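You operate a simulated robot arm through the tools that you are given. There is no shell and no other tool. Be economical: measure what you need, move in short steps, check, and stop when the job is done.

You run a simulated robot arm. Do the job below in one go: nothing can be reset, and whatever is moved stays where it is left.

JOB
Glue the brown strip onto the spine in the wooden press and rub it flat.
Fine: blue brush, glue pot, felt block; rinse the brush in the water jar; tools back. Set down upright: blue brush. A coat counts when it lies all over at full strength: go over it till it gets no stronger.

It is judged by the outcome, as a careful person would: the job done as asked, and still so three seconds after it is handed in. It fails if anything else is knocked over, pushed out of place, dropped, spilled or broken.

ROBOT AND FRAMES
A 7-joint arm with a two-finger parallel gripper on a trunk, on a base that drives. Base frame: it is fixed to the floor where the robot stands at the start and does not move with it; the origin is under the middle of the robot, x ahead of it, y to its left, z up; the surface under the hand at the start is at about z = 900. Readings come in mm, degrees, newtons and seconds.
With the tool pointing down near the work surface it reaches from about 200 to 740 mm from the robot's upright axis, wherever it stands. Its first joint turns from -166.0 to 166.0 degrees. Places, roughly: wooden press [400, -300, 1000]. Payload 1.57 kg.
Tool frame: the origin (TCP) lies between the finger pads and is the grasp point; the fingertips stand 30 mm ahead of it; z points along the fingers, y is the line along which they close. The gripper opens to 110 mm. The fingers are 24 mm wide and 12 mm thick; the gripper's body (48 by 112 mm) begins 78 mm behind the TCP.
Orientation is that of the tool frame in the base frame, as a unit quaternion [w, x, y, z]. With the fingers straight down and closing along the base's y, the tool's x points along the base's -x, its y along +y and its z along -z.

CONTROLS
- The arm moves only by the tool jog_arm. Its argument "targets" is a list of rows, each a list of 3 entries, a list of its own where there are three numbers: the shift along the tool's x, y, z in units of 400 mm (1.0 is 400 mm), then the turn, a rotation vector about the tool's x, y, z in units of 45 degrees (1.0 is 45 degrees), then the gripper command, from -1 (shut) to 1 (fully open), values between in proportion. In form: [[[tx, ty, tz], [wx, wy, wz], fingers], ...]. A call has 1 to 8 rows; each row is the pose to reach, as a shift and turn from the pose commanded when the call began, along the tool's axes at that moment. A call with a number of a shift or a turn outside -1 to 1 is refused whole. Rows are played at 5 a second. More than 50 mm and 8.6 degrees between two rows, or a gripper value outside its range, and nothing of the call is played. A pose out of reach is approached as far as the arm can. The call stops where the force on the tool passes 40 N (or 10 N more than at its start, if that is more) or the arm is blocked; 0.2 s more then pass. The fingers move at their own pace (about 45 mm/s each) and stop on an object; they squeeze with about 43 N. The grip force told is the motor's: it shows also when the fingers shut on nothing. Time passes only in rows, and 0.2 s behind the last, so rows that repeat a pose let the fingers close. The reply holds the time, the measured pose of the TCP, the force on the tool along the base axes, the opening and the grip force, in the units named above and with some noise, with the torque about the TCP (base axes, N m) and any sound that the robot's microphone picked up.
- Cameras (640 x 400 px; columns grow to the right, rows downward): "scene" is now at [20.4, 117.6, 1583.7]; the picture's right is [-0.35, -0.94, 0.00], its down [-0.59, 0.22, -0.77] and it looks along [0.73, -0.27, -0.63] (base axes); focal length 214 px, centre (320, 200). "wrist" rides on the gripper at [70, 16, -141] in the tool frame; the picture's right is [-0.23, 0.97, 0.00], its down [-0.86, -0.20, -0.48] and it looks along [-0.47, -0.11, 0.88] (tool axes); focal length 222 px, centre (320, 200). There is no depth. A picture from a camera that has moved, and an enlarged one, comes with that camera's place and axes in the base frame and with its lens. The place of the scene camera against the robot may be out by one fixed shift of up to 18 mm in any direction.
- grab_frame(camera): a new picture of that camera. No time passes.
- slide_trunk(by): slides the trunk up (or, below 0, down) by that many mm; the arm and the scene camera ride with it, the base frame stays. It gives what a move gives, with no picture.
- base_move(legs): drives the robot by 1 to 6 legs, each [ahead, turn to the left] in mm and degrees, along the robot's own axes; the way and the turn of a leg run together, so that a leg with both is an arc; at most 1500 mm and 180 degrees a leg. The arm and the cameras ride along, it lands a little off, and it stops where it bumps. It gives what a move gives.
- turn_head(pan, tilt): turns the head with the scene camera to pan (to the left, within 155 degrees either way) and tilt (down, from -29 to 69), counted from straight ahead of the robot. It gives what a move gives.
- enlarge(camera, box): a new picture of the part [left, top, right, bottom] of that camera's present view, enlarged. No time passes.
- finish_job(): hands the job in; it is judged then, once.

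Work in short steps. Places have to be worked out from the pictures, the camera data and where the tool is seen: move nearer, look again, correct. Check each grasp and each placing, and mend what went wrong. You have 120 turns and 82 pictures in all, those below and enlarged ones among them. Open the gripper and draw the arm clear of the work before you hand the job in, unless the task says otherwise; then end with one line.

The tools are called after "Emit:" as name(argument=value, ...) on one line, values as JSON. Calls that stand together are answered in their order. jog_arm: Moves the arm, as the interface text tells. Its arguments: {"type":"object","properties":{"targets":{"type":"array"}},"required":["targets"]} The other tools are called the same way: slide_trunk (by) slides the trunk up or down; base_move (legs) drives the base; turn_head (pan, tilt) turns the head that bears the scene camera; grab_frame (camera) takes a picture; enlarge (camera, box) takes an enlarged picture of a part of a camera's view; finish_job () hands the job in.

At the start:

```text
time: 0.0
tcp_pos: [465.3, -124.8, 1351.2]
ee_rot: [0.0, 0.001, 1.0, 0.0]
force: [0.1, -0.8, 0.3]
wrist_torque: [0.03, 0.01, 0.0]
grip_width: 110.0
finger_force: 0.1
trunk travel left (down, up): [-525.0, 65.0]
robot x, y, heading: [-1.4, 0.3, -0.1]
head pan, tilt: [-20.5, 39.2]
```

scene: 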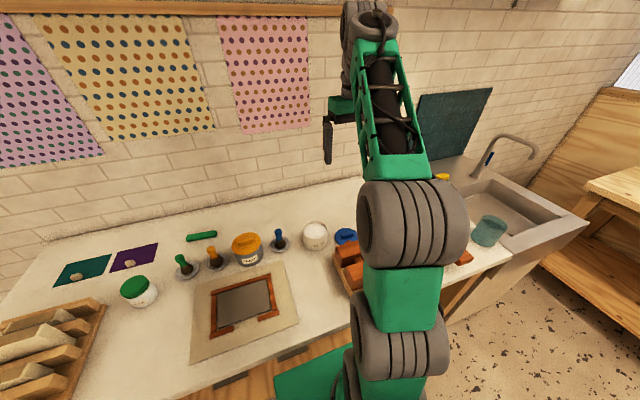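
wrist: 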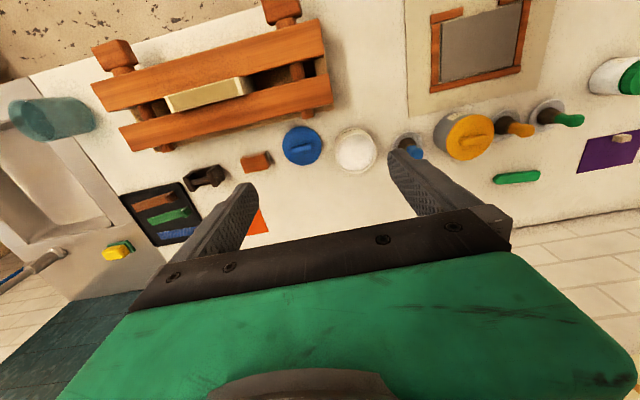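

I'll look closely at the items on the table before moving, starting with enlarged views of the wrist and scene cameras.

Emit:
enlarge(camera="wrist", box=[80, 0, 340, 280])

Emit:
enlarge(camera="wrist", box=[240, 60, 640, 260])

Emit:
enlarge(camera="scene", box=[100, 200, 380, 360])

```text
1.43 times, centred on (210, 140) of wrist
camera zoom: at [395.9, -108.2, 1492.3], right [0.23, 0.97, 0.0], down [0.86, -0.2, 0.48], along [0.47, -0.11, -0.88], focal length 317 px, centre (477, 286)
```

zoom: 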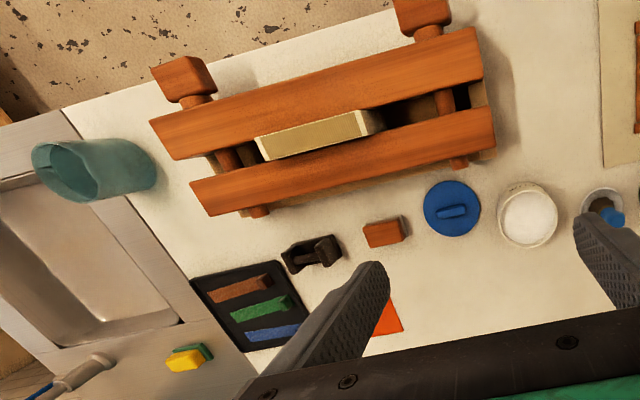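

```text
1.60 times, centred on (440, 160) of wrist
camera zoom: at [395.9, -108.2, 1492.3], right [0.23, 0.97, 0.0], down [0.86, -0.2, 0.48], along [0.47, -0.11, -0.88], focal length 355 px, centre (128, 264)
```

zoom: 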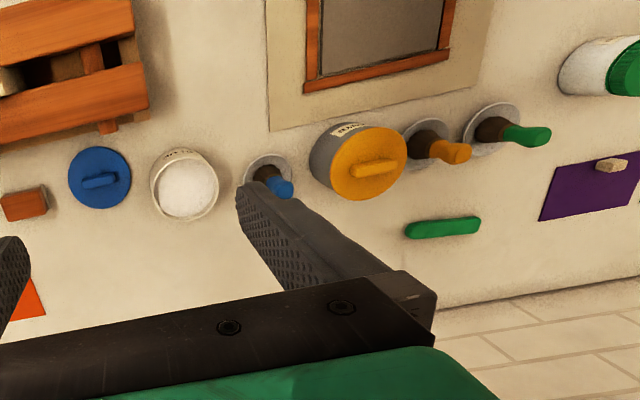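

```text
2.29 times, centred on (240, 280) of scene
camera zoom: at [20.4, 117.6, 1583.7], right [-0.35, -0.94, 0.0], down [-0.59, 0.22, -0.77], along [0.73, -0.27, -0.63], focal length 490 px, centre (503, 17)
```

zoom: 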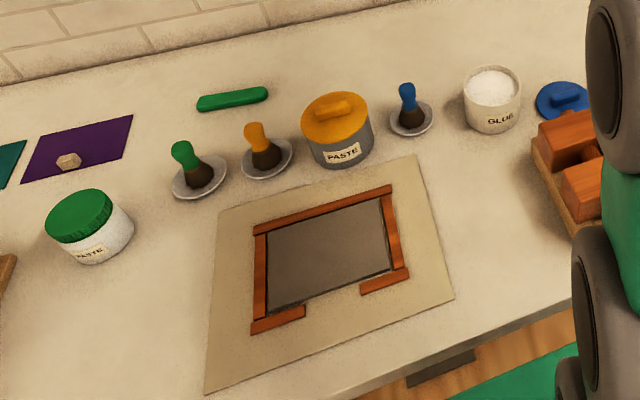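

Rough positions from the wrist picture: glue pot about (578,-57), blue brush about (600,80), spine about (371,-334) running along y. I'll move the hand lower, toward the strip tray and press, for a closer look.

Emit:
jog_arm(targets=[[[0.02, -0.073, 0.068], [0, 0, 0], 1], [[0.04, -0.146, 0.136], [0, 0, 0], 1], [[0.06, -0.22, 0.204], [0, 0, 0], 1], [[0.08, -0.293, 0.272], [0, 0, 0], 1], [[0.1, -0.366, 0.34], [0, 0, 0], 1], [[0.12, -0.44, 0.408], [0, 0, 0], 1], [[0.1375, -0.5125, 0.475], [0, 0, 0], 1]])

Emit:
grab_frame(camera="wrist")

Emit:
grab_frame(camera="scene")

```text
time: 1.6
tcp_pos: [411.6, -330.9, 1160.4]
ee_rot: [0.0, 0.0, 1.0, 0.0]
force: [0.6, -0.1, 0.0]
wrist_torque: [0.0, -0.01, 0.02]
grip_width: 110.0
finger_force: 0.0
trunk travel left (down, up): [-525.0, 65.0]
robot x, y, heading: [0.6, -0.2, -0.1]
head pan, tilt: [-20.5, 39.2]
```

```text
76 pictures are left
camera wrist: at [340.7, -315.2, 1302.6], right [0.23, 0.97, 0.0], down [0.86, -0.2, 0.48], along [0.47, -0.11, -0.88], focal length 222 px, centre (320, 200)
```

wrist: 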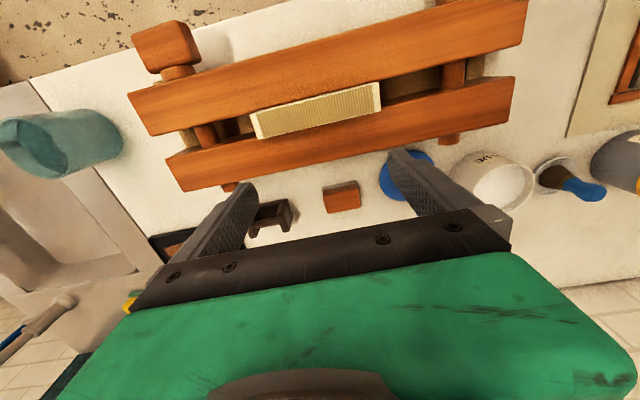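

```text
75 pictures are left
camera scene: at [20.5, 117.0, 1583.8], right [-0.35, -0.94, 0.0], down [-0.59, 0.22, -0.77], along [0.73, -0.27, -0.63], focal length 214 px, centre (320, 200)
```

scene: 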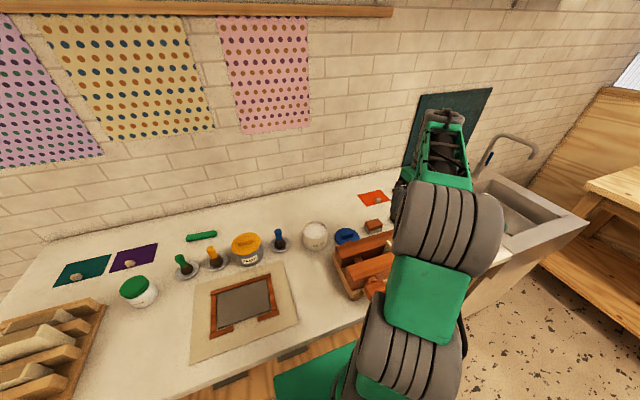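

The spine centre is about (375,-330,1000), roughly 33 x 162 mm, with its long side along y. The brown strip at about (600,-663) and the jar at about (333,-727) are out of reach from here, so I'll raise the hand and shift the robot about 300 mm to its right.

Emit:
jog_arm(targets=[[[0.08, 0.08, -0.05], [0, 0, 0], 1], [[0.1, 0.17, -0.12], [0, 0, 0], 1], [[0.12, 0.27, -0.18], [0, 0, 0], 1], [[0.14, 0.36, -0.24], [0, 0, 0], 1], [[0.16, 0.44, -0.3], [0, 0, 0], 1]])

Emit:
base_move(legs=[[0, -90], [300, 0], [0, 90]])

Emit:
turn_head(pan=0, tilt=45)

Emit:
grab_frame(camera="scene")

Emit:
grab_frame(camera="wrist")

```text
time: 2.8
tcp_pos: [347.1, -153.6, 1282.2]
ee_rot: [-0.001, 0.0, 1.0, 0.0]
force: [-0.8, 0.5, -0.5]
wrist_torque: [0.01, -0.05, -0.02]
grip_width: 110.0
finger_force: 0.0
trunk travel left (down, up): [-525.0, 65.0]
robot x, y, heading: [-0.9, 1.1, -0.1]
head pan, tilt: [-20.5, 39.2]
```

```text
time: 11.1
tcp_pos: [194.1, -597.0, 1287.0]
ee_rot: [0.0, 0.31, 0.951, -0.011]
force: [-0.4, -1.3, -0.8]
wrist_torque: [-0.02, -0.03, 0.01]
grip_width: 110.0
finger_force: 0.0
trunk travel left (down, up): [-525.0, 65.0]
robot x, y, heading: [-4.4, -292.2, -36.9]
head pan, tilt: [-20.5, 39.2]
stopped in leg 3: the robot was blocked; the commanded pose is now the measured one
```

```text
time: 11.9
tcp_pos: [193.9, -597.4, 1287.1]
ee_rot: [0.001, 0.31, 0.951, -0.011]
force: [-0.5, 0.2, 0.0]
wrist_torque: [0.01, -0.02, 0.01]
grip_width: 109.7
finger_force: 0.1
trunk travel left (down, up): [-525.0, 65.0]
robot x, y, heading: [-4.2, -298.6, -36.9]
head pan, tilt: [0.0, 45.0]
```

```text
74 pictures are left
camera scene: at [81.9, -213.6, 1580.2], right [-0.6, -0.8, -0.02], down [-0.55, 0.44, -0.71], along [0.58, -0.42, -0.7], focal length 214 px, centre (320, 200)
```

scene: 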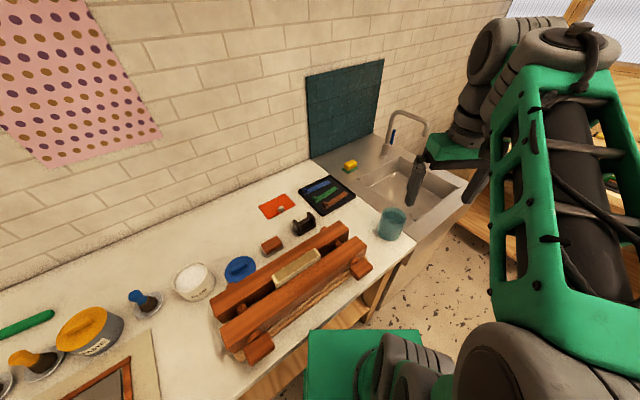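

```text
73 pictures are left
camera wrist: at [147.9, -540.4, 1426.9], right [0.76, 0.65, -0.02], down [0.58, -0.65, 0.49], along [0.31, -0.38, -0.87], focal length 222 px, centre (320, 200)
```

wrist: 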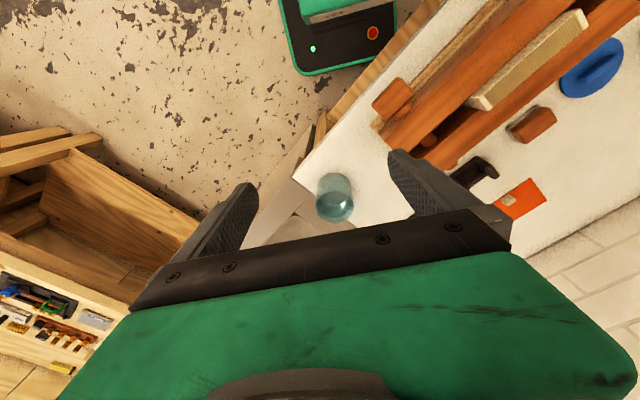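

The base corner met the table front while turning. I'll turn back, go a bit further along, back away at an angle, then straighten up and drive in.

Emit:
base_move(legs=[[0, -53], [155, 0], [0, 35], [-200, 0], [0, 55]])

```text
time: 12.8
tcp_pos: [199.2, -579.0, 1289.3]
ee_rot: [-0.002, 0.32, 0.947, -0.021]
force: [-0.1, 0.9, 0.7]
wrist_torque: [0.0, -0.01, -0.02]
grip_width: 109.8
finger_force: 0.1
trunk travel left (down, up): [-525.0, 65.0]
robot x, y, heading: [-9.5, -294.9, -38.3]
head pan, tilt: [0.0, 45.0]
stopped in leg 1: the robot was blocked; the commanded pose is now the measured one
```

It's wedged and can't rotate yet, so I'll back straight out a little first.

Emit:
base_move(legs=[[-120, 0]])

Emit:
grab_frame(camera="scene")

```text
time: 14.0
tcp_pos: [115.3, -504.1, 1287.3]
ee_rot: [-0.005, 0.321, 0.947, -0.023]
force: [0.1, 0.0, 0.3]
wrist_torque: [-0.02, -0.04, -0.01]
grip_width: 109.9
finger_force: 0.0
trunk travel left (down, up): [-525.0, 65.0]
robot x, y, heading: [-100.8, -218.1, -38.1]
head pan, tilt: [0.0, 45.0]
```

```text
72 pictures are left
camera scene: at [10.6, -119.7, 1575.3], right [-0.62, -0.79, 0.0], down [-0.56, 0.44, -0.71], along [0.56, -0.44, -0.71], focal length 214 px, centre (320, 200)
```

scene: 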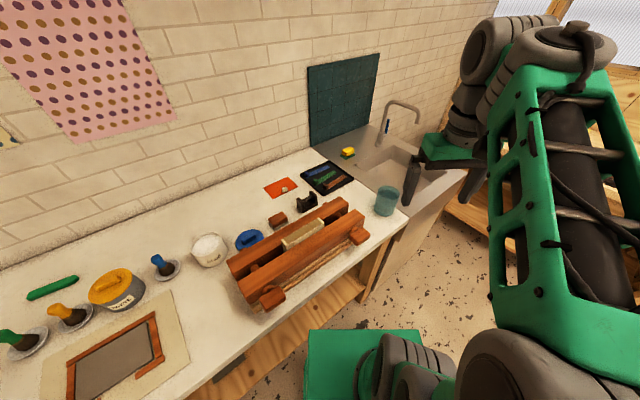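

Everything on the table still stands. Next I back a little more, reposition, square up, and drive in.

Emit:
base_move(legs=[[-70, 0], [0, -32], [125, 0], [0, 70], [105, 0]])

Emit:
grab_frame(camera="wrist")

```text
time: 21.2
tcp_pos: [337.1, -385.8, 1285.9]
ee_rot: [0.002, -0.005, 1.0, -0.023]
force: [0.3, 0.2, -0.6]
wrist_torque: [-0.01, 0.01, 0.02]
grip_width: 110.0
finger_force: 0.1
trunk travel left (down, up): [-525.0, 65.0]
robot x, y, heading: [-10.4, -296.1, -0.1]
head pan, tilt: [0.0, 45.0]
```

```text
71 pictures are left
camera wrist: at [266.1, -362.9, 1426.1], right [0.22, 0.97, -0.05], down [0.85, -0.17, 0.49], along [0.47, -0.15, -0.87], focal length 222 px, centre (320, 200)
```

wrist: 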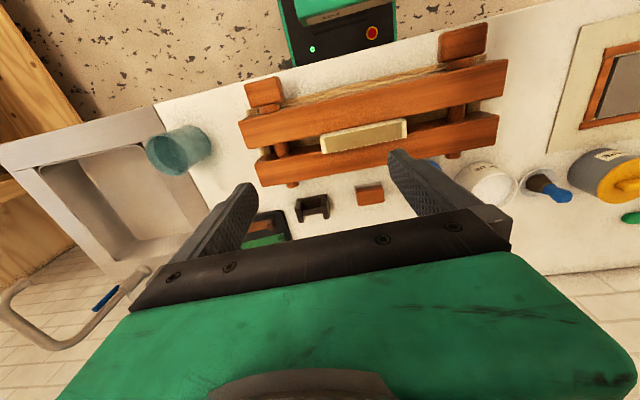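

The robot now stands square at (-10,-296). I'll level the hand (it picked up a 2.6° tilt) and go look at the strip tray from above.

Emit:
jog_arm(targets=[[[-0.069, -0.083, 0.036], [-0.0586, 0.005, 0.0127], 1], [[-0.138, -0.165, 0.072], [-0.0586, 0.005, 0.0127], 1], [[-0.206, -0.248, 0.108], [-0.0586, 0.005, 0.0127], 1], [[-0.275, -0.33, 0.144], [-0.0586, 0.005, 0.0127], 1], [[-0.344, -0.413, 0.18], [-0.0586, 0.005, 0.0127], 1], [[-0.413, -0.495, 0.216], [-0.0586, 0.005, 0.0127], 1], [[-0.481, -0.578, 0.252], [-0.0586, 0.005, 0.0127], 1], [[-0.55, -0.66, 0.2875], [-0.0586, 0.005, 0.0127], 1]])

Emit:
grab_frame(camera="wrist")

```text
time: 23.0
tcp_pos: [555.9, -652.4, 1182.4]
ee_rot: [-0.001, 0.0, 1.0, -0.001]
force: [0.4, -1.0, 1.5]
wrist_torque: [0.01, 0.02, 0.03]
grip_width: 110.0
finger_force: 0.0
out of reach, approached as far as the arm can: row 8
trunk travel left (down, up): [-525.0, 65.0]
robot x, y, heading: [-10.2, -294.6, -0.4]
head pan, tilt: [0.0, 45.0]
```

```text
70 pictures are left
camera wrist: at [486.7, -635.3, 1323.9], right [0.23, 0.97, 0.0], down [0.86, -0.2, 0.48], along [0.47, -0.11, -0.88], focal length 222 px, centre (320, 200)
```

wrist: 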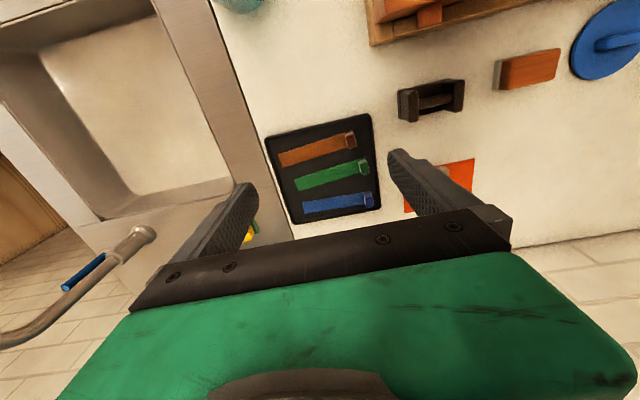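

I'll zoom in on the tray and the nearby tools.

Emit:
enlarge(camera="wrist", box=[250, 90, 400, 230])

Emit:
enlarge(camera="wrist", box=[380, 20, 600, 140])

```text
2.86 times, centred on (325, 160) of wrist
camera zoom: at [486.7, -635.3, 1323.9], right [0.23, 0.97, 0.0], down [0.86, -0.2, 0.48], along [0.47, -0.11, -0.88], focal length 635 px, centre (306, 314)
```

zoom: 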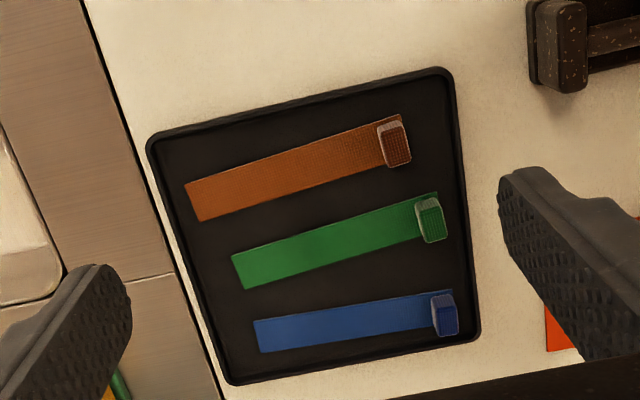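

```text
2.91 times, centred on (490, 80) of wrist
camera zoom: at [486.7, -635.3, 1323.9], right [0.23, 0.97, 0.0], down [0.86, -0.2, 0.48], along [0.47, -0.11, -0.88], focal length 646 px, centre (-174, 549)
```

zoom: 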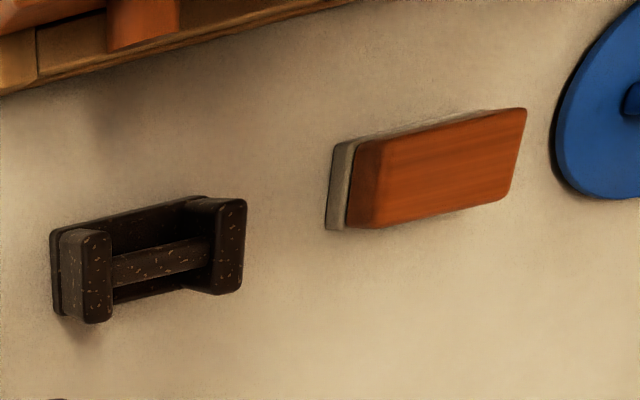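

Strips lie flat, each with an upright tab at its right (+y) end; brown is the nearest, with its tab at about (600,-602). The felt block is the wood block with the grey felt sole. Now I'll travel to the blue brush for a close look.

Emit:
jog_arm(targets=[[[0.02, 0.11, 0.01], [0, 0, 0], 1], [[0.05, 0.22, 0.02], [0, 0, 0], 1], [[0.08, 0.33, 0.03], [0, 0, 0], 1], [[0.1, 0.44, 0.04], [0, 0, 0], 1], [[0.1, 0.55, 0.04], [0, 0, 0], 1], [[0.1, 0.66, 0.04], [0, 0, 0], 1], [[0.1, 0.77, 0.04], [0, 0, 0], 1], [[0.1, 0.88, 0.04], [0, 0, 0], 1]])

Emit:
jog_arm(targets=[[[0, 0.105, 0.01], [0, 0, 0], 1], [[0, 0.21, 0.02], [0, 0, 0], 1], [[0, 0.315, 0.03], [0, 0, 0], 1], [[0, 0.42, 0.04], [0, 0, 0], 1], [[0, 0.525, 0.05], [0, 0, 0], 1], [[0, 0.63, 0.05], [0, 0, 0], 1], [[0, 0.735, 0.05], [0, 0, 0], 1], [[0, 0.83, 0.05], [0, 0, 0], 1]])

Emit:
grab_frame(camera="wrist")

```text
time: 24.8
tcp_pos: [517.3, -297.8, 1167.3]
ee_rot: [0.0, 0.001, 1.0, -0.001]
force: [-0.2, 0.1, 0.2]
wrist_torque: [0.01, 0.01, 0.0]
grip_width: 110.4
finger_force: 0.2
trunk travel left (down, up): [-525.0, 65.0]
robot x, y, heading: [-10.6, -295.6, 0.0]
head pan, tilt: [0.0, 45.0]
```

```text
time: 26.6
tcp_pos: [518.0, 34.0, 1146.4]
ee_rot: [0.0, 0.001, 1.0, -0.001]
force: [0.8, 0.1, -0.3]
wrist_torque: [-0.05, -0.01, -0.04]
grip_width: 110.2
finger_force: 0.0
trunk travel left (down, up): [-525.0, 65.0]
robot x, y, heading: [-8.3, -299.5, -0.5]
head pan, tilt: [0.0, 45.0]
```

```text
67 pictures are left
camera wrist: at [448.3, 51.6, 1287.2], right [0.23, 0.97, 0.0], down [0.85, -0.2, 0.48], along [0.47, -0.11, -0.88], focal length 222 px, centre (320, 200)
```

wrist: 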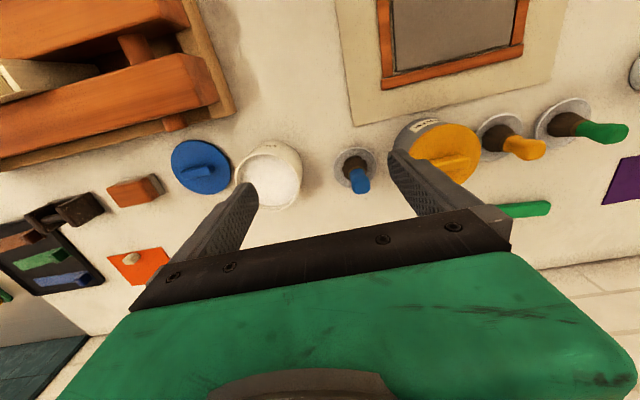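

Emit:
enlarge(camera="wrist", box=[220, 110, 420, 230])

Emit:
enlarge(camera="scene", box=[0, 60, 320, 260])

```text
3.20 times, centred on (320, 170) of wrist
camera zoom: at [448.3, 51.6, 1287.2], right [0.23, 0.97, 0.0], down [0.85, -0.2, 0.48], along [0.47, -0.11, -0.88], focal length 711 px, centre (320, 296)
```

zoom: 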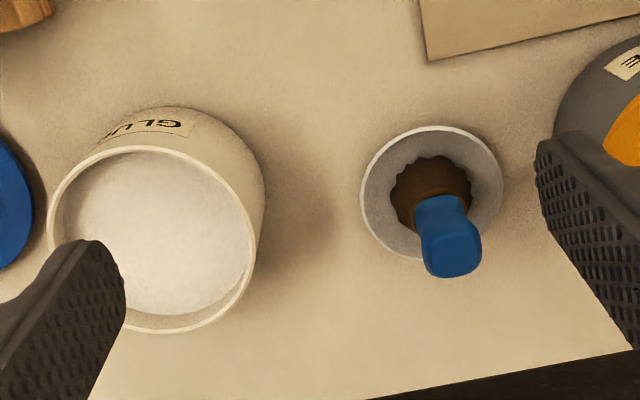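

```text
2.00 times, centred on (160, 160) of scene
camera zoom: at [14.1, -148.1, 1575.2], right [0.0, -1.0, 0.0], down [-0.71, 0.0, -0.71], along [0.71, 0.0, -0.71], focal length 429 px, centre (640, 280)
```

zoom: 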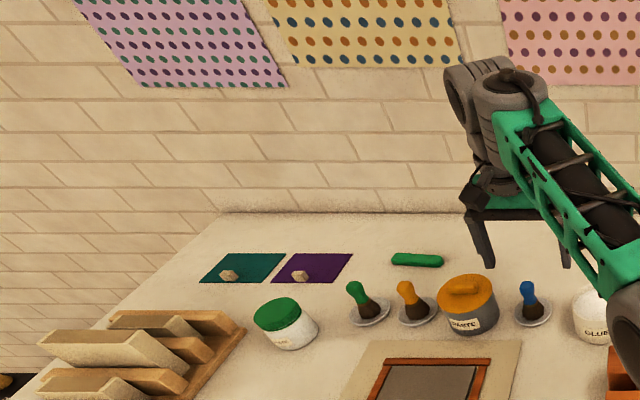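

The brush stands upright in its dish at about (599,80), handle top near z=1000. I'll part the fingers to about 60 mm to stay clear of the paste pot and come down above the handle.

Emit:
jog_arm(targets=[[[-0.05, 0.029, 0.05], [0, 0, 0], 0.1], [[-0.1, 0.058, 0.1], [0, 0, 0], 0.1], [[-0.15, 0.087, 0.15], [0, 0, 0], 0.1], [[-0.2025, 0.115, 0.215], [0, 0, 0], 0.1], [[-0.2025, 0.115, 0.215], [0, 0, 0], 0.1]])

Emit:
grab_frame(camera="wrist")

Emit:
grab_frame(camera="scene")

```text
time: 27.8
tcp_pos: [597.5, 78.7, 1059.9]
ee_rot: [0.001, 0.002, 1.0, 0.0]
force: [-0.9, -0.7, -0.2]
wrist_torque: [0.03, 0.01, -0.02]
grip_width: 60.3
finger_force: 0.1
trunk travel left (down, up): [-525.0, 65.0]
robot x, y, heading: [-5.2, -298.0, -0.3]
head pan, tilt: [0.0, 45.0]
```

```text
64 pictures are left
camera wrist: at [528.1, 95.5, 1200.9], right [0.23, 0.97, 0.0], down [0.85, -0.2, 0.48], along [0.47, -0.11, -0.88], focal length 222 px, centre (320, 200)
```

wrist: 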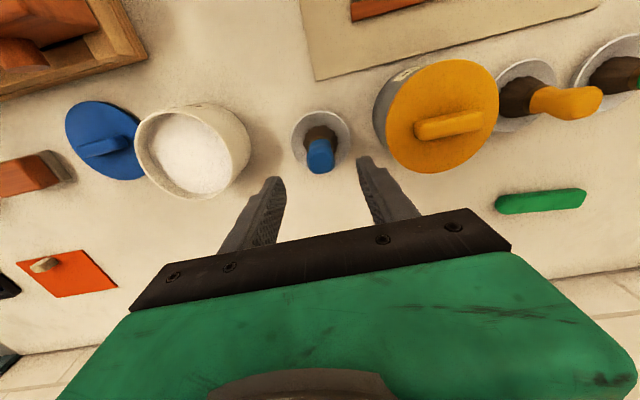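

```text
63 pictures are left
camera scene: at [13.9, -148.7, 1575.3], right [0.0, -1.0, 0.0], down [-0.71, 0.0, -0.71], along [0.71, 0.0, -0.71], focal length 214 px, centre (320, 200)
```

scene: 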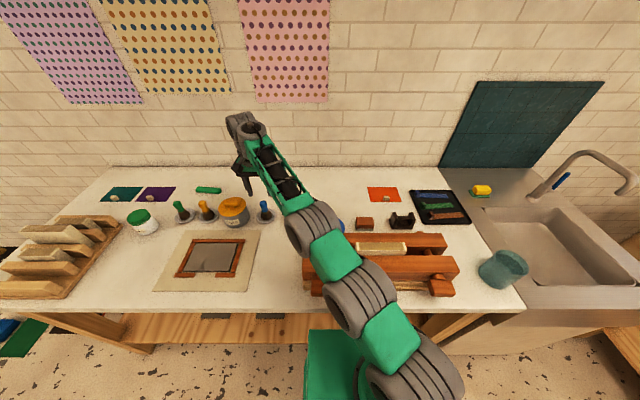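

The handle top comes out at (598,78), right under the TCP. I descend to z≈983 and close.

Emit:
jog_arm(targets=[[[0, 0, 0.1], [0, 0, 0], 0.1], [[0, 0, 0.1925], [0, 0, 0], 0.1], [[0, 0, 0.1925], [0, 0, 0], -1], [[0, 0, 0.1925], [0, 0, 0], -1], [[0, 0, 0.1925], [0, 0, 0], -1], [[0, 0, 0.1925], [0, 0, 0], -1]])

Emit:
enlarge(camera="wrist", box=[200, 80, 440, 240])

```text
time: 29.2
tcp_pos: [597.2, 79.3, 980.7]
ee_rot: [0.0, 0.001, 1.0, -0.001]
force: [-0.1, 0.2, 0.7]
wrist_torque: [0.01, -0.01, 0.01]
grip_width: 27.4
finger_force: 32.4
trunk travel left (down, up): [-525.0, 65.0]
robot x, y, heading: [-6.7, -297.6, -0.0]
head pan, tilt: [0.0, 45.0]
```

```text
2.50 times, centred on (320, 160) of wrist
camera zoom: at [528.7, 95.5, 1123.2], right [0.23, 0.97, 0.0], down [0.85, -0.2, 0.48], along [0.47, -0.11, -0.88], focal length 555 px, centre (320, 300)
```

zoom: 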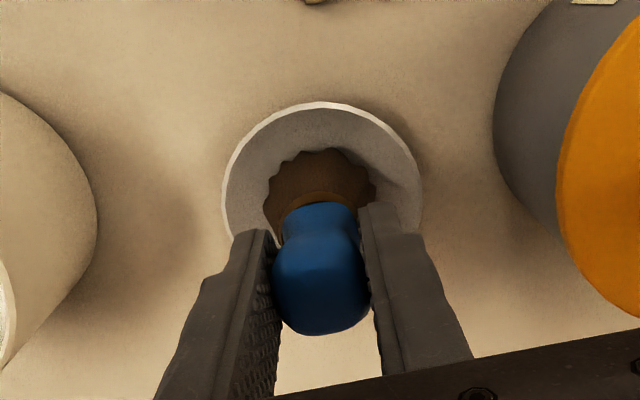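

Holding the handle (27 mm). I lift straight up and move over the glue pot at about (571,-60).

Emit:
jog_arm(targets=[[[0, 0, -0.1], [0, 0, 0], -1], [[0, 0, -0.2], [0, 0, 0], -1], [[0, 0, -0.3], [0, 0, 0], -1], [[0.02, -0.1, -0.3], [0, 0, 0], -1], [[0.04, -0.2, -0.3], [0, 0, 0], -1], [[0.065, -0.29, -0.3], [0, 0, 0], -1], [[0.065, -0.3475, -0.3], [0, 0, 0], -1]])

Emit:
grab_frame(camera="wrist")

Emit:
enlarge(camera="scene", box=[200, 120, 360, 240])

```text
time: 30.8
tcp_pos: [571.6, -60.6, 1102.8]
ee_rot: [0.001, 0.0, 1.0, 0.0]
force: [-0.5, 0.2, -0.5]
wrist_torque: [0.02, 0.0, -0.01]
grip_width: 27.3
finger_force: 37.6
out of reach, approached as far as the arm can: row 3
trunk travel left (down, up): [-525.0, 65.0]
robot x, y, heading: [-10.0, -297.2, -0.2]
head pan, tilt: [0.0, 45.0]
```

```text
61 pictures are left
camera wrist: at [501.4, -44.4, 1244.2], right [0.23, 0.97, 0.0], down [0.85, -0.2, 0.48], along [0.47, -0.11, -0.88], focal length 222 px, centre (320, 200)
```

wrist: 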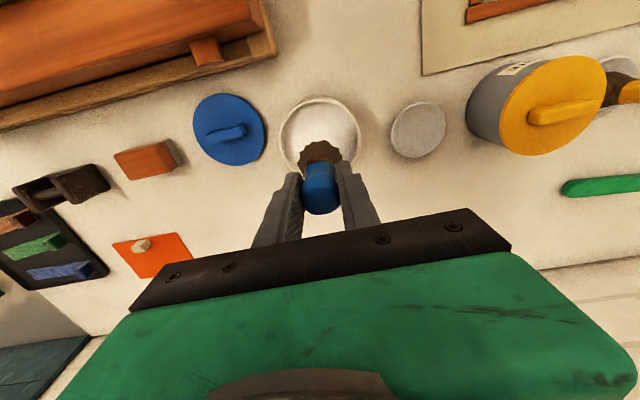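

```text
3.33 times, centred on (280, 180) of scene
camera zoom: at [13.8, -149.3, 1575.3], right [0.0, -1.0, 0.0], down [-0.71, 0.0, -0.71], along [0.71, 0.0, -0.71], focal length 715 px, centre (453, 267)
```

zoom: 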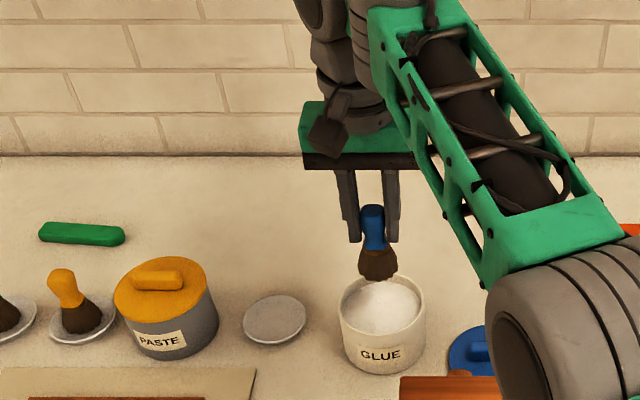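

Pot centre is about (567,-58), just under the brush. I lower the bristles into the glue, watching the force.

Emit:
jog_arm(targets=[[[0.01, 0.005, 0.1], [0, 0, 0], -1], [[0.01, 0.005, 0.17], [0, 0, 0], -1], [[0.01, 0.005, 0.21], [0, 0, 0], -1], [[0.01, 0.005, 0.235], [0, 0, 0], -1], [[0.01, 0.005, 0.235], [0, 0, 0], -1]])

Emit:
enlarge(camera="wrist", box=[220, 60, 420, 220])

Emit:
enlarge(camera="scene", box=[240, 150, 360, 240])

```text
time: 31.7
tcp_pos: [570.5, -56.9, 1029.0]
ee_rot: [0.01, 0.002, 1.0, 0.004]
force: [-0.3, 1.2, 14.4]
wrist_torque: [-0.13, 0.24, -0.02]
grip_width: 27.2
finger_force: 37.9
trunk travel left (down, up): [-525.0, 65.0]
robot x, y, heading: [-4.8, -296.9, -0.5]
head pan, tilt: [0.0, 45.0]
stopped in row 4: the force on the tool passed its limit at 56 N (the readings are from after the stop); the commanded pose is now the measured one
```

```text
2.50 times, centred on (320, 140) of wrist
camera zoom: at [497.6, -41.0, 1170.1], right [0.23, 0.97, 0.01], down [0.84, -0.21, 0.49], along [0.48, -0.1, -0.87], focal length 555 px, centre (320, 350)
```

zoom: 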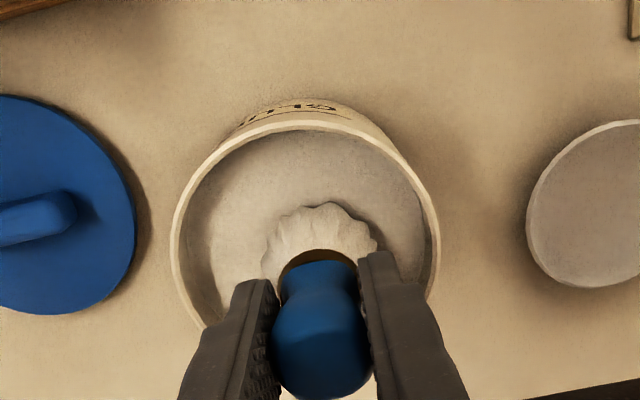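

```text
4.44 times, centred on (300, 195) of scene
camera zoom: at [12.6, -149.2, 1575.3], right [0.0, -1.0, 0.0], down [-0.71, 0.0, -0.71], along [0.71, 0.0, -0.71], focal length 953 px, centre (409, 222)
```

zoom: 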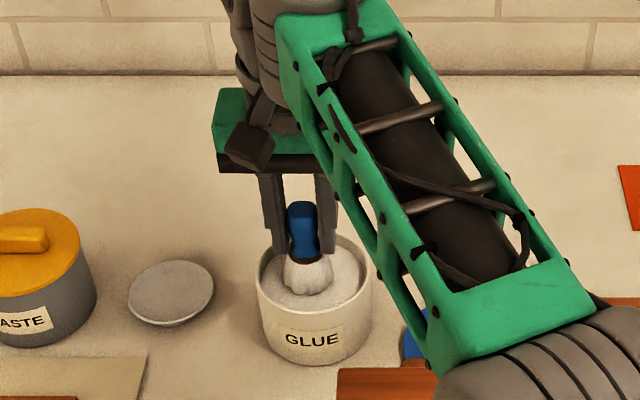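

The bristles are white with glue. I lift gently and straight up, leveling the hand.

Emit:
jog_arm(targets=[[[0, 0, -0.05], [0.01, 0.0255, -0.005], -1], [[0, 0, -0.12], [0.01, 0.0255, -0.005], -1], [[0, 0, -0.2], [0.01, 0.0255, -0.005], -1]])

Emit:
grab_frame(camera="wrist")

Emit:
enlarge(camera="scene", box=[240, 130, 460, 300])

```text
time: 32.5
tcp_pos: [569.2, -57.8, 1106.4]
ee_rot: [-0.003, 0.001, 1.0, -0.001]
force: [-0.2, 0.4, -0.2]
wrist_torque: [0.01, 0.01, -0.01]
grip_width: 27.3
finger_force: 37.9
trunk travel left (down, up): [-525.0, 65.0]
robot x, y, heading: [-11.4, -297.6, -0.4]
head pan, tilt: [0.0, 45.0]
```

```text
57 pictures are left
camera wrist: at [500.1, -40.6, 1249.1], right [0.23, 0.97, 0.0], down [0.86, -0.2, 0.47], along [0.46, -0.11, -0.88], focal length 222 px, centre (320, 200)
```

wrist: 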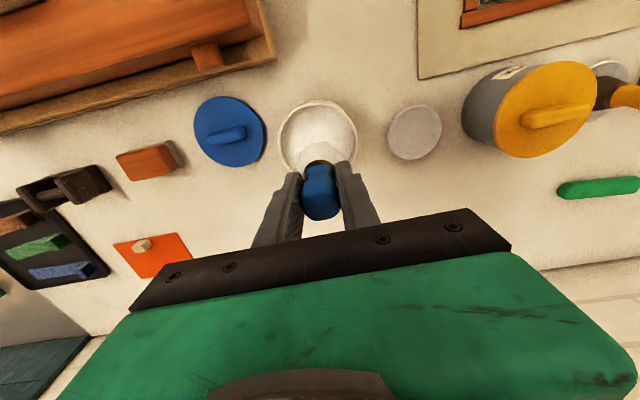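

```text
2.35 times, centred on (350, 215) of scene
camera zoom: at [13.7, -148.9, 1575.2], right [0.0, -1.0, 0.0], down [-0.71, 0.0, -0.71], along [0.71, 0.0, -0.71], focal length 505 px, centre (249, 165)
```

zoom: 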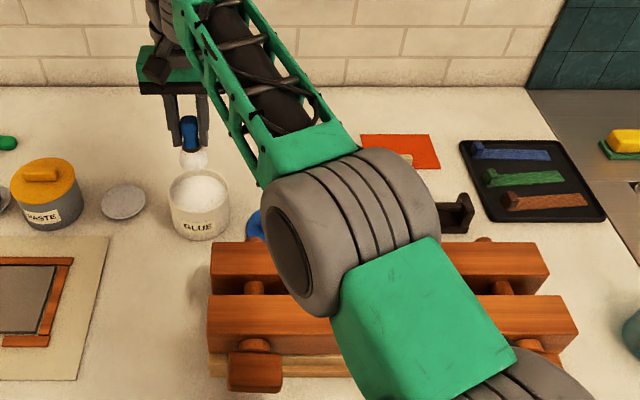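

The brush is loaded and nothing drips. I carry it over to the near (+y) end of the spine.

Emit:
jog_arm(targets=[[[0.06, -0.07, -0.06], [0, 0, 0], -1], [[0.13, -0.145, -0.06], [0, 0, 0], -1], [[0.2, -0.22, -0.06], [0, 0, 0], -1], [[0.275, -0.295, -0.06], [0, 0, 0], -1], [[0.35, -0.37, -0.06], [0, 0, 0], -1], [[0.42, -0.44, -0.06], [0, 0, 0], -1], [[0.485, -0.51, -0.06], [0, 0, 0], -1]])

Emit:
grab_frame(camera="wrist")

```text
time: 34.1
tcp_pos: [375.1, -263.1, 1131.0]
ee_rot: [-0.003, 0.0, 1.0, 0.0]
force: [0.0, 0.1, -0.2]
wrist_torque: [0.02, 0.02, -0.01]
grip_width: 27.4
finger_force: 38.2
trunk travel left (down, up): [-525.0, 65.0]
robot x, y, heading: [-4.5, -296.3, -0.4]
head pan, tilt: [0.0, 45.0]
```

```text
55 pictures are left
camera wrist: at [306.6, -245.8, 1272.9], right [0.23, 0.97, 0.0], down [0.86, -0.2, 0.47], along [0.46, -0.11, -0.88], focal length 222 px, centre (320, 200)
```

wrist: 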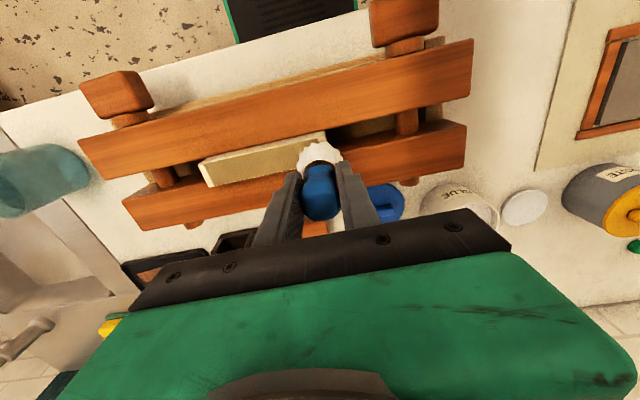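

From two views I place the spine at z≈1020, x 357–389, y −404…−251, so contact should come near TCP z≈1097. I lower cautiously to 1103 and read the force.

Emit:
jog_arm(targets=[[[0.005, -0.02, 0.03], [0, 0, 0], -1], [[0.005, -0.02, 0.055], [0, 0, 0], -1], [[0.005, -0.02, 0.07], [0, 0, 0], -1], [[0.005, -0.02, 0.07], [0, 0, 0], -1]])

Emit:
enlarge(camera="wrist", box=[160, 60, 460, 240])

```text
time: 35.1
tcp_pos: [373.8, -269.7, 1103.2]
ee_rot: [-0.004, -0.001, 1.0, -0.001]
force: [0.2, 0.5, -0.3]
wrist_torque: [0.0, 0.0, 0.01]
grip_width: 27.0
finger_force: 37.7
trunk travel left (down, up): [-525.0, 65.0]
robot x, y, heading: [-10.6, -298.9, -0.2]
head pan, tilt: [0.0, 45.0]
```

```text
2.13 times, centred on (310, 150) of wrist
camera zoom: at [304.7, -252.9, 1245.3], right [0.23, 0.97, 0.0], down [0.86, -0.2, 0.47], along [0.46, -0.11, -0.88], focal length 474 px, centre (341, 307)
```

zoom: 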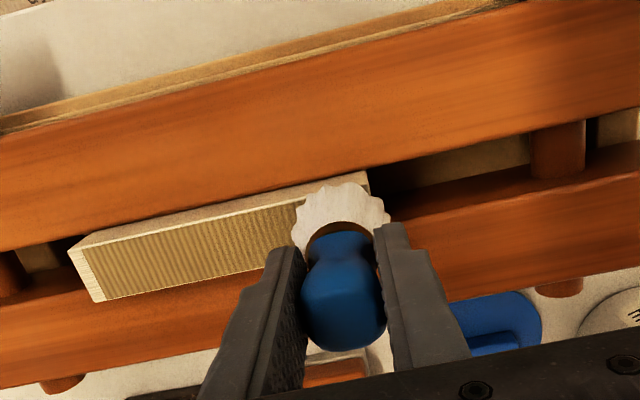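

The ribbed top's centreline comes out at x≈376. I ease down a few mm at a time till the bristles touch.

Emit:
jog_arm(targets=[[[-0.006, 0, 0.01], [0, 0, 0], -1], [[-0.006, 0, 0.015], [0, 0, 0], -1], [[-0.006, 0, 0.02], [0, 0, 0], -1], [[-0.006, 0, 0.02], [0, 0, 0], -1]])

```text
time: 36.1
tcp_pos: [375.5, -270.3, 1099.7]
ee_rot: [0.002, -0.001, 1.0, -0.001]
force: [-0.6, -0.4, 38.3]
wrist_torque: [0.02, -0.28, 0.01]
grip_width: 27.2
finger_force: 37.3
trunk travel left (down, up): [-525.0, 65.0]
robot x, y, heading: [-9.3, -294.5, -0.3]
head pan, tilt: [0.0, 45.0]
```

Contact is at TCP z≈1099. I ease off to a light press and stroke along the spine, watching the force.

Emit:
jog_arm(targets=[[[0, 0, -0.0075], [0, 0, 0], -1], [[0, -0.05, -0.0075], [0, 0, 0], -1], [[0, -0.1, -0.0075], [0, 0, 0], -1], [[0, -0.15, -0.0075], [0, 0, 0], -1], [[0, -0.2, -0.0075], [0, 0, 0], -1], [[0, -0.25, -0.0075], [0, 0, 0], -1], [[0, -0.3, -0.0075], [0, 0, 0], -1]])

Emit:
enlarge(camera="wrist", box=[220, 60, 520, 240])

```text
time: 37.7
tcp_pos: [374.5, -389.0, 1099.8]
ee_rot: [-0.002, 0.0, 1.0, -0.002]
force: [-0.5, 5.3, 19.1]
wrist_torque: [0.37, -0.25, 0.12]
grip_width: 27.4
finger_force: 37.7
trunk travel left (down, up): [-525.0, 65.0]
robot x, y, heading: [-8.2, -298.6, -0.1]
head pan, tilt: [0.0, 45.0]
```

```text
2.13 times, centred on (370, 150) of wrist
camera zoom: at [305.4, -371.7, 1241.6], right [0.23, 0.97, 0.0], down [0.86, -0.2, 0.47], along [0.46, -0.11, -0.88], focal length 474 px, centre (213, 307)
```

zoom: 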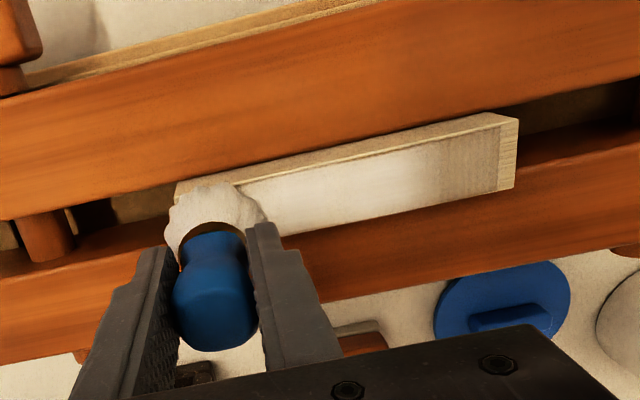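

The glue is laying down nicely; the right end is still thin. I stroke back a bit further past that end.

Emit:
jog_arm(targets=[[[0, -0.015, 0], [0, 0, 0], -1], [[0, 0.05, 0], [0, 0, 0], -1], [[0, 0.1, 0], [0, 0, 0], -1], [[0, 0.15, 0], [0, 0, 0], -1], [[0, 0.2, 0], [0, 0, 0], -1], [[0, 0.25, 0], [0, 0, 0], -1], [[0, 0.29, 0], [0, 0, 0], -1], [[0, 0.32, 0], [0, 0, 0], -1]])

Emit:
enlarge(camera="wrist", box=[160, 60, 460, 240])

```text
time: 39.5
tcp_pos: [375.5, -262.3, 1098.7]
ee_rot: [-0.001, 0.0, 1.0, 0.0]
force: [-0.8, -5.8, 21.9]
wrist_torque: [-0.55, -0.26, -0.12]
grip_width: 27.0
finger_force: 38.0
trunk travel left (down, up): [-525.0, 65.0]
robot x, y, heading: [-5.2, -297.7, -0.1]
head pan, tilt: [0.0, 45.0]
```

```text
2.13 times, centred on (310, 150) of wrist
camera zoom: at [305.6, -245.9, 1241.5], right [0.23, 0.97, 0.0], down [0.86, -0.2, 0.48], along [0.46, -0.11, -0.88], focal length 474 px, centre (341, 307)
```

zoom: 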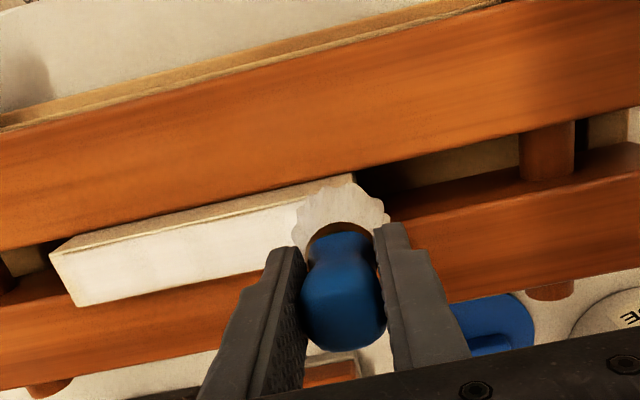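

Nearly white all over. One more pass each way to bring the coat to full strength.

Emit:
jog_arm(targets=[[[0, 0.01, 0], [0, 0, 0], -1], [[0, -0.05, 0], [0, 0, 0], -1], [[0, -0.1, 0], [0, 0, 0], -1], [[0, -0.15, 0], [0, 0, 0], -1], [[0, -0.2, 0], [0, 0, 0], -1], [[0, -0.25, 0], [0, 0, 0], -1], [[0, -0.3, 0], [0, 0, 0], -1], [[0, -0.335, 0], [0, 0, 0], -1]])

Emit:
enlarge(camera="wrist", box=[220, 60, 520, 240])

Emit:
jog_arm(targets=[[[0, 0.05, 0], [0, 0, 0], -1], [[0, 0.1, 0], [0, 0, 0], -1], [[0, 0.15, 0], [0, 0, 0], -1], [[0, 0.2, 0], [0, 0, 0], -1], [[0, 0.25, 0], [0, 0, 0], -1], [[0, 0.3, 0], [0, 0, 0], -1], [[0, 0.335, 0], [0, 0, 0], -1], [[0, 0.335, -0.1], [0, 0, 0], -1]])

Emit:
grab_frame(camera="wrist")

```text
time: 41.3
tcp_pos: [375.1, -394.3, 1100.1]
ee_rot: [-0.003, 0.0, 1.0, -0.003]
force: [-0.4, 5.7, 16.8]
wrist_torque: [0.48, -0.2, 0.04]
grip_width: 27.2
finger_force: 38.4
trunk travel left (down, up): [-525.0, 65.0]
robot x, y, heading: [-6.3, -297.2, -0.3]
head pan, tilt: [0.0, 45.0]
```

```text
2.13 times, centred on (370, 150) of wrist
camera zoom: at [305.6, -378.0, 1241.5], right [0.23, 0.97, 0.0], down [0.86, -0.2, 0.48], along [0.46, -0.11, -0.88], focal length 474 px, centre (213, 307)
```

zoom: 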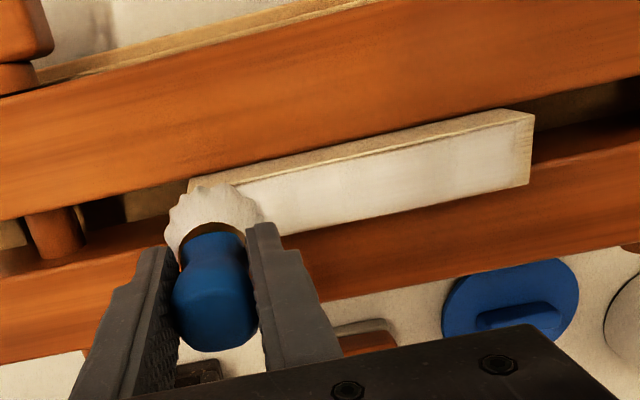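

```text
time: 43.1
tcp_pos: [375.1, -261.9, 1136.1]
ee_rot: [-0.004, 0.0, 1.0, -0.001]
force: [-0.3, 0.2, -0.3]
wrist_torque: [0.0, -0.05, 0.0]
grip_width: 26.9
finger_force: 37.6
trunk travel left (down, up): [-525.0, 65.0]
robot x, y, heading: [-7.7, -298.0, -0.2]
head pan, tilt: [0.0, 45.0]
```

```text
50 pictures are left
camera wrist: at [305.8, -245.8, 1278.9], right [0.23, 0.97, 0.0], down [0.86, -0.2, 0.47], along [0.46, -0.11, -0.88], focal length 222 px, centre (320, 200)
```

wrist: 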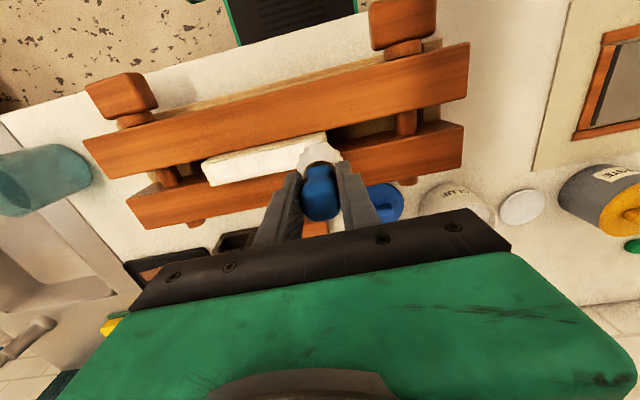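

I lift away toward the jar and check the whole coat from there.

Emit:
jog_arm(targets=[[[0, -0.1, -0.02], [0, 0, 0], -1], [[0, -0.2, -0.04], [0, 0, 0], -1], [[0, -0.3, -0.06], [0, 0, 0], -1], [[0, -0.4, -0.06], [0, 0, 0], -1], [[0, -0.5, -0.06], [0, 0, 0], -1]])

Emit:
enlarge(camera="wrist", box=[340, 40, 560, 180])

Emit:
grab_frame(camera="wrist")

```text
time: 44.3
tcp_pos: [376.7, -462.0, 1162.2]
ee_rot: [-0.003, -0.001, 1.0, -0.001]
force: [0.0, -0.4, -0.7]
wrist_torque: [0.01, 0.02, 0.01]
grip_width: 27.2
finger_force: 37.9
trunk travel left (down, up): [-525.0, 65.0]
robot x, y, heading: [-9.0, -297.1, -0.4]
head pan, tilt: [0.0, 45.0]
```

```text
2.86 times, centred on (450, 110) of wrist
camera zoom: at [306.7, -446.3, 1304.5], right [0.23, 0.97, 0.0], down [0.86, -0.2, 0.47], along [0.46, -0.11, -0.88], focal length 635 px, centre (-51, 457)
```

zoom: 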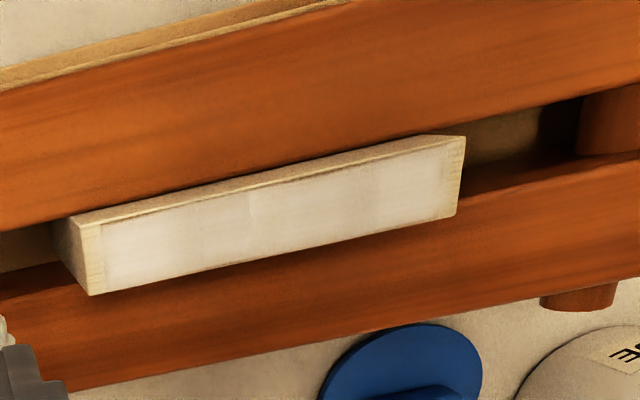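

```text
48 pictures are left
camera wrist: at [306.7, -446.3, 1304.5], right [0.23, 0.97, 0.0], down [0.86, -0.2, 0.47], along [0.46, -0.11, -0.88], focal length 222 px, centre (320, 200)
```

wrist: 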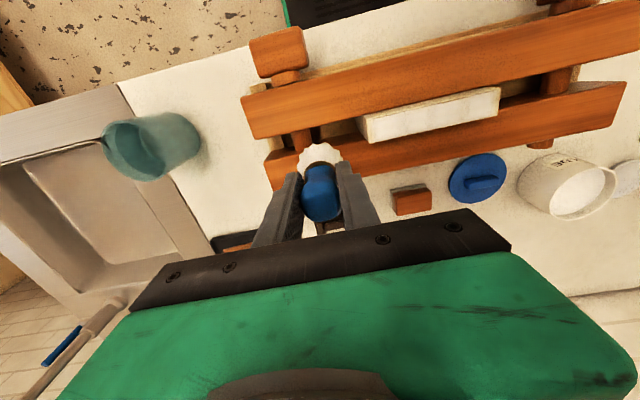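

Good coverage, but slightly mottled with the far end a bit thin. I'll reload the brush and go over it again to be sure it is at full strength.

Emit:
jog_arm(targets=[[[-0.04, 0.1, 0], [0, 0, 0], -1], [[-0.08, 0.2, 0], [0, 0, 0], -1], [[-0.12, 0.3, 0], [0, 0, 0], -1], [[-0.16, 0.4, 0], [0, 0, 0], -1], [[-0.2, 0.5, 0.02], [0, 0, 0], -1], [[-0.24, 0.6, 0.04], [0, 0, 0], -1], [[-0.28, 0.7, 0.06], [0, 0, 0], -1]])

Emit:
jog_arm(targets=[[[-0.05, 0.08, 0.01], [0, 0, 0], -1], [[-0.1, 0.16, 0.02], [0, 0, 0], -1], [[-0.15, 0.24, 0.04], [0, 0, 0], -1], [[-0.2, 0.31, 0.06], [0, 0, 0], -1], [[-0.2, 0.31, 0.14], [0, 0, 0], -1], [[-0.2, 0.31, 0.2], [0, 0, 0], -1]])

```text
time: 45.9
tcp_pos: [487.4, -181.2, 1137.5]
ee_rot: [-0.003, 0.001, 1.0, -0.001]
force: [-0.1, 0.0, -0.9]
wrist_torque: [-0.02, -0.06, 0.06]
grip_width: 27.4
finger_force: 37.8
trunk travel left (down, up): [-525.0, 65.0]
robot x, y, heading: [-8.7, -296.3, -0.6]
head pan, tilt: [0.0, 45.0]
```

```text
time: 47.3
tcp_pos: [566.6, -58.3, 1056.7]
ee_rot: [-0.002, -0.001, 1.0, -0.002]
force: [-0.3, -0.1, -0.1]
wrist_torque: [-0.04, 0.0, -0.02]
grip_width: 27.0
finger_force: 37.6
trunk travel left (down, up): [-525.0, 65.0]
robot x, y, heading: [-7.2, -297.5, 0.1]
head pan, tilt: [0.0, 45.0]
```

I lower softly to the glue surface level (contact was near z≈1029) and lift out again.

Emit:
jog_arm(targets=[[[0, 0, 0.03], [0, 0, 0], -1], [[0, 0, 0.05], [0, 0, 0], -1], [[0, 0, 0.06], [0, 0, 0], -1], [[0, 0, 0.067], [0, 0, 0], -1], [[0, 0, 0.067], [0, 0, 0], -1]])

Emit:
jog_arm(targets=[[[0, 0, -0.05], [0, 0, 0], -1], [[0, 0, -0.12], [0, 0, 0], -1], [[0, 0, -0.19], [0, 0, 0], -1], [[0.05, -0.08, -0.22], [0, 0, 0], -1], [[0.12, -0.16, -0.24], [0, 0, 0], -1], [[0.19, -0.25, -0.25], [0, 0, 0], -1], [[0.27, -0.33, -0.26], [0, 0, 0], -1], [[0.34, -0.41, -0.26], [0, 0, 0], -1]])

```text
time: 48.5
tcp_pos: [567.7, -56.9, 1030.2]
ee_rot: [-0.003, 0.0, 1.0, 0.0]
force: [0.3, -0.5, -1.4]
wrist_torque: [0.01, -0.02, 0.01]
grip_width: 27.1
finger_force: 37.9
trunk travel left (down, up): [-525.0, 65.0]
robot x, y, heading: [-9.1, -294.0, -0.2]
head pan, tilt: [0.0, 45.0]
```

```text
time: 50.3
tcp_pos: [431.1, -223.0, 1135.1]
ee_rot: [-0.003, 0.0, 1.0, -0.001]
force: [0.0, 0.3, -0.8]
wrist_torque: [-0.02, 0.01, 0.0]
grip_width: 27.2
finger_force: 37.8
trunk travel left (down, up): [-525.0, 65.0]
robot x, y, heading: [-7.2, -297.0, -0.4]
head pan, tilt: [0.0, 45.0]
```

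No contact force this time, so I'm not sure the brush reloaded. I check the bristles' look.

Emit:
enlarge(camera="scene", box=[260, 170, 380, 250])

Emit:
enlarge(camera="wrist", box=[240, 80, 480, 240])

```text
5.00 times, centred on (320, 210) of scene
camera zoom: at [13.4, -149.1, 1575.3], right [0.0, -1.0, 0.0], down [-0.71, 0.0, -0.71], along [0.71, 0.0, -0.71], focal length 1072 px, centre (320, 150)
```

zoom: 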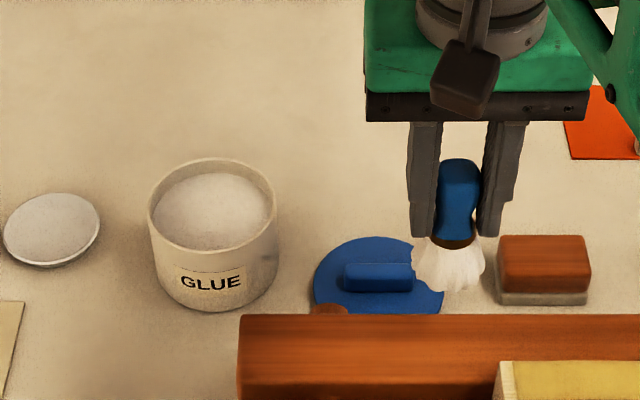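

```text
2.50 times, centred on (360, 160) of wrist
camera zoom: at [361.4, -206.0, 1277.2], right [0.23, 0.97, 0.0], down [0.86, -0.2, 0.47], along [0.46, -0.11, -0.88], focal length 555 px, centre (220, 300)
```

zoom: 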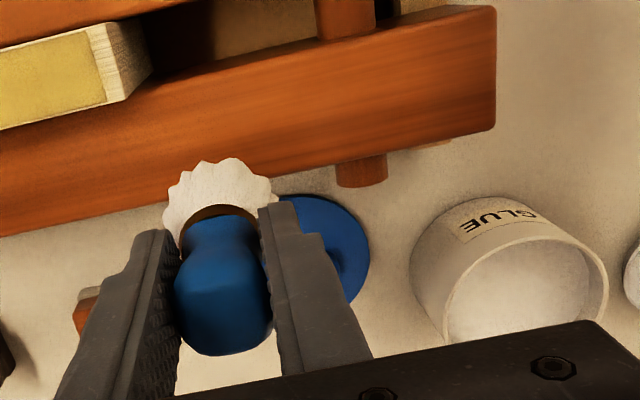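

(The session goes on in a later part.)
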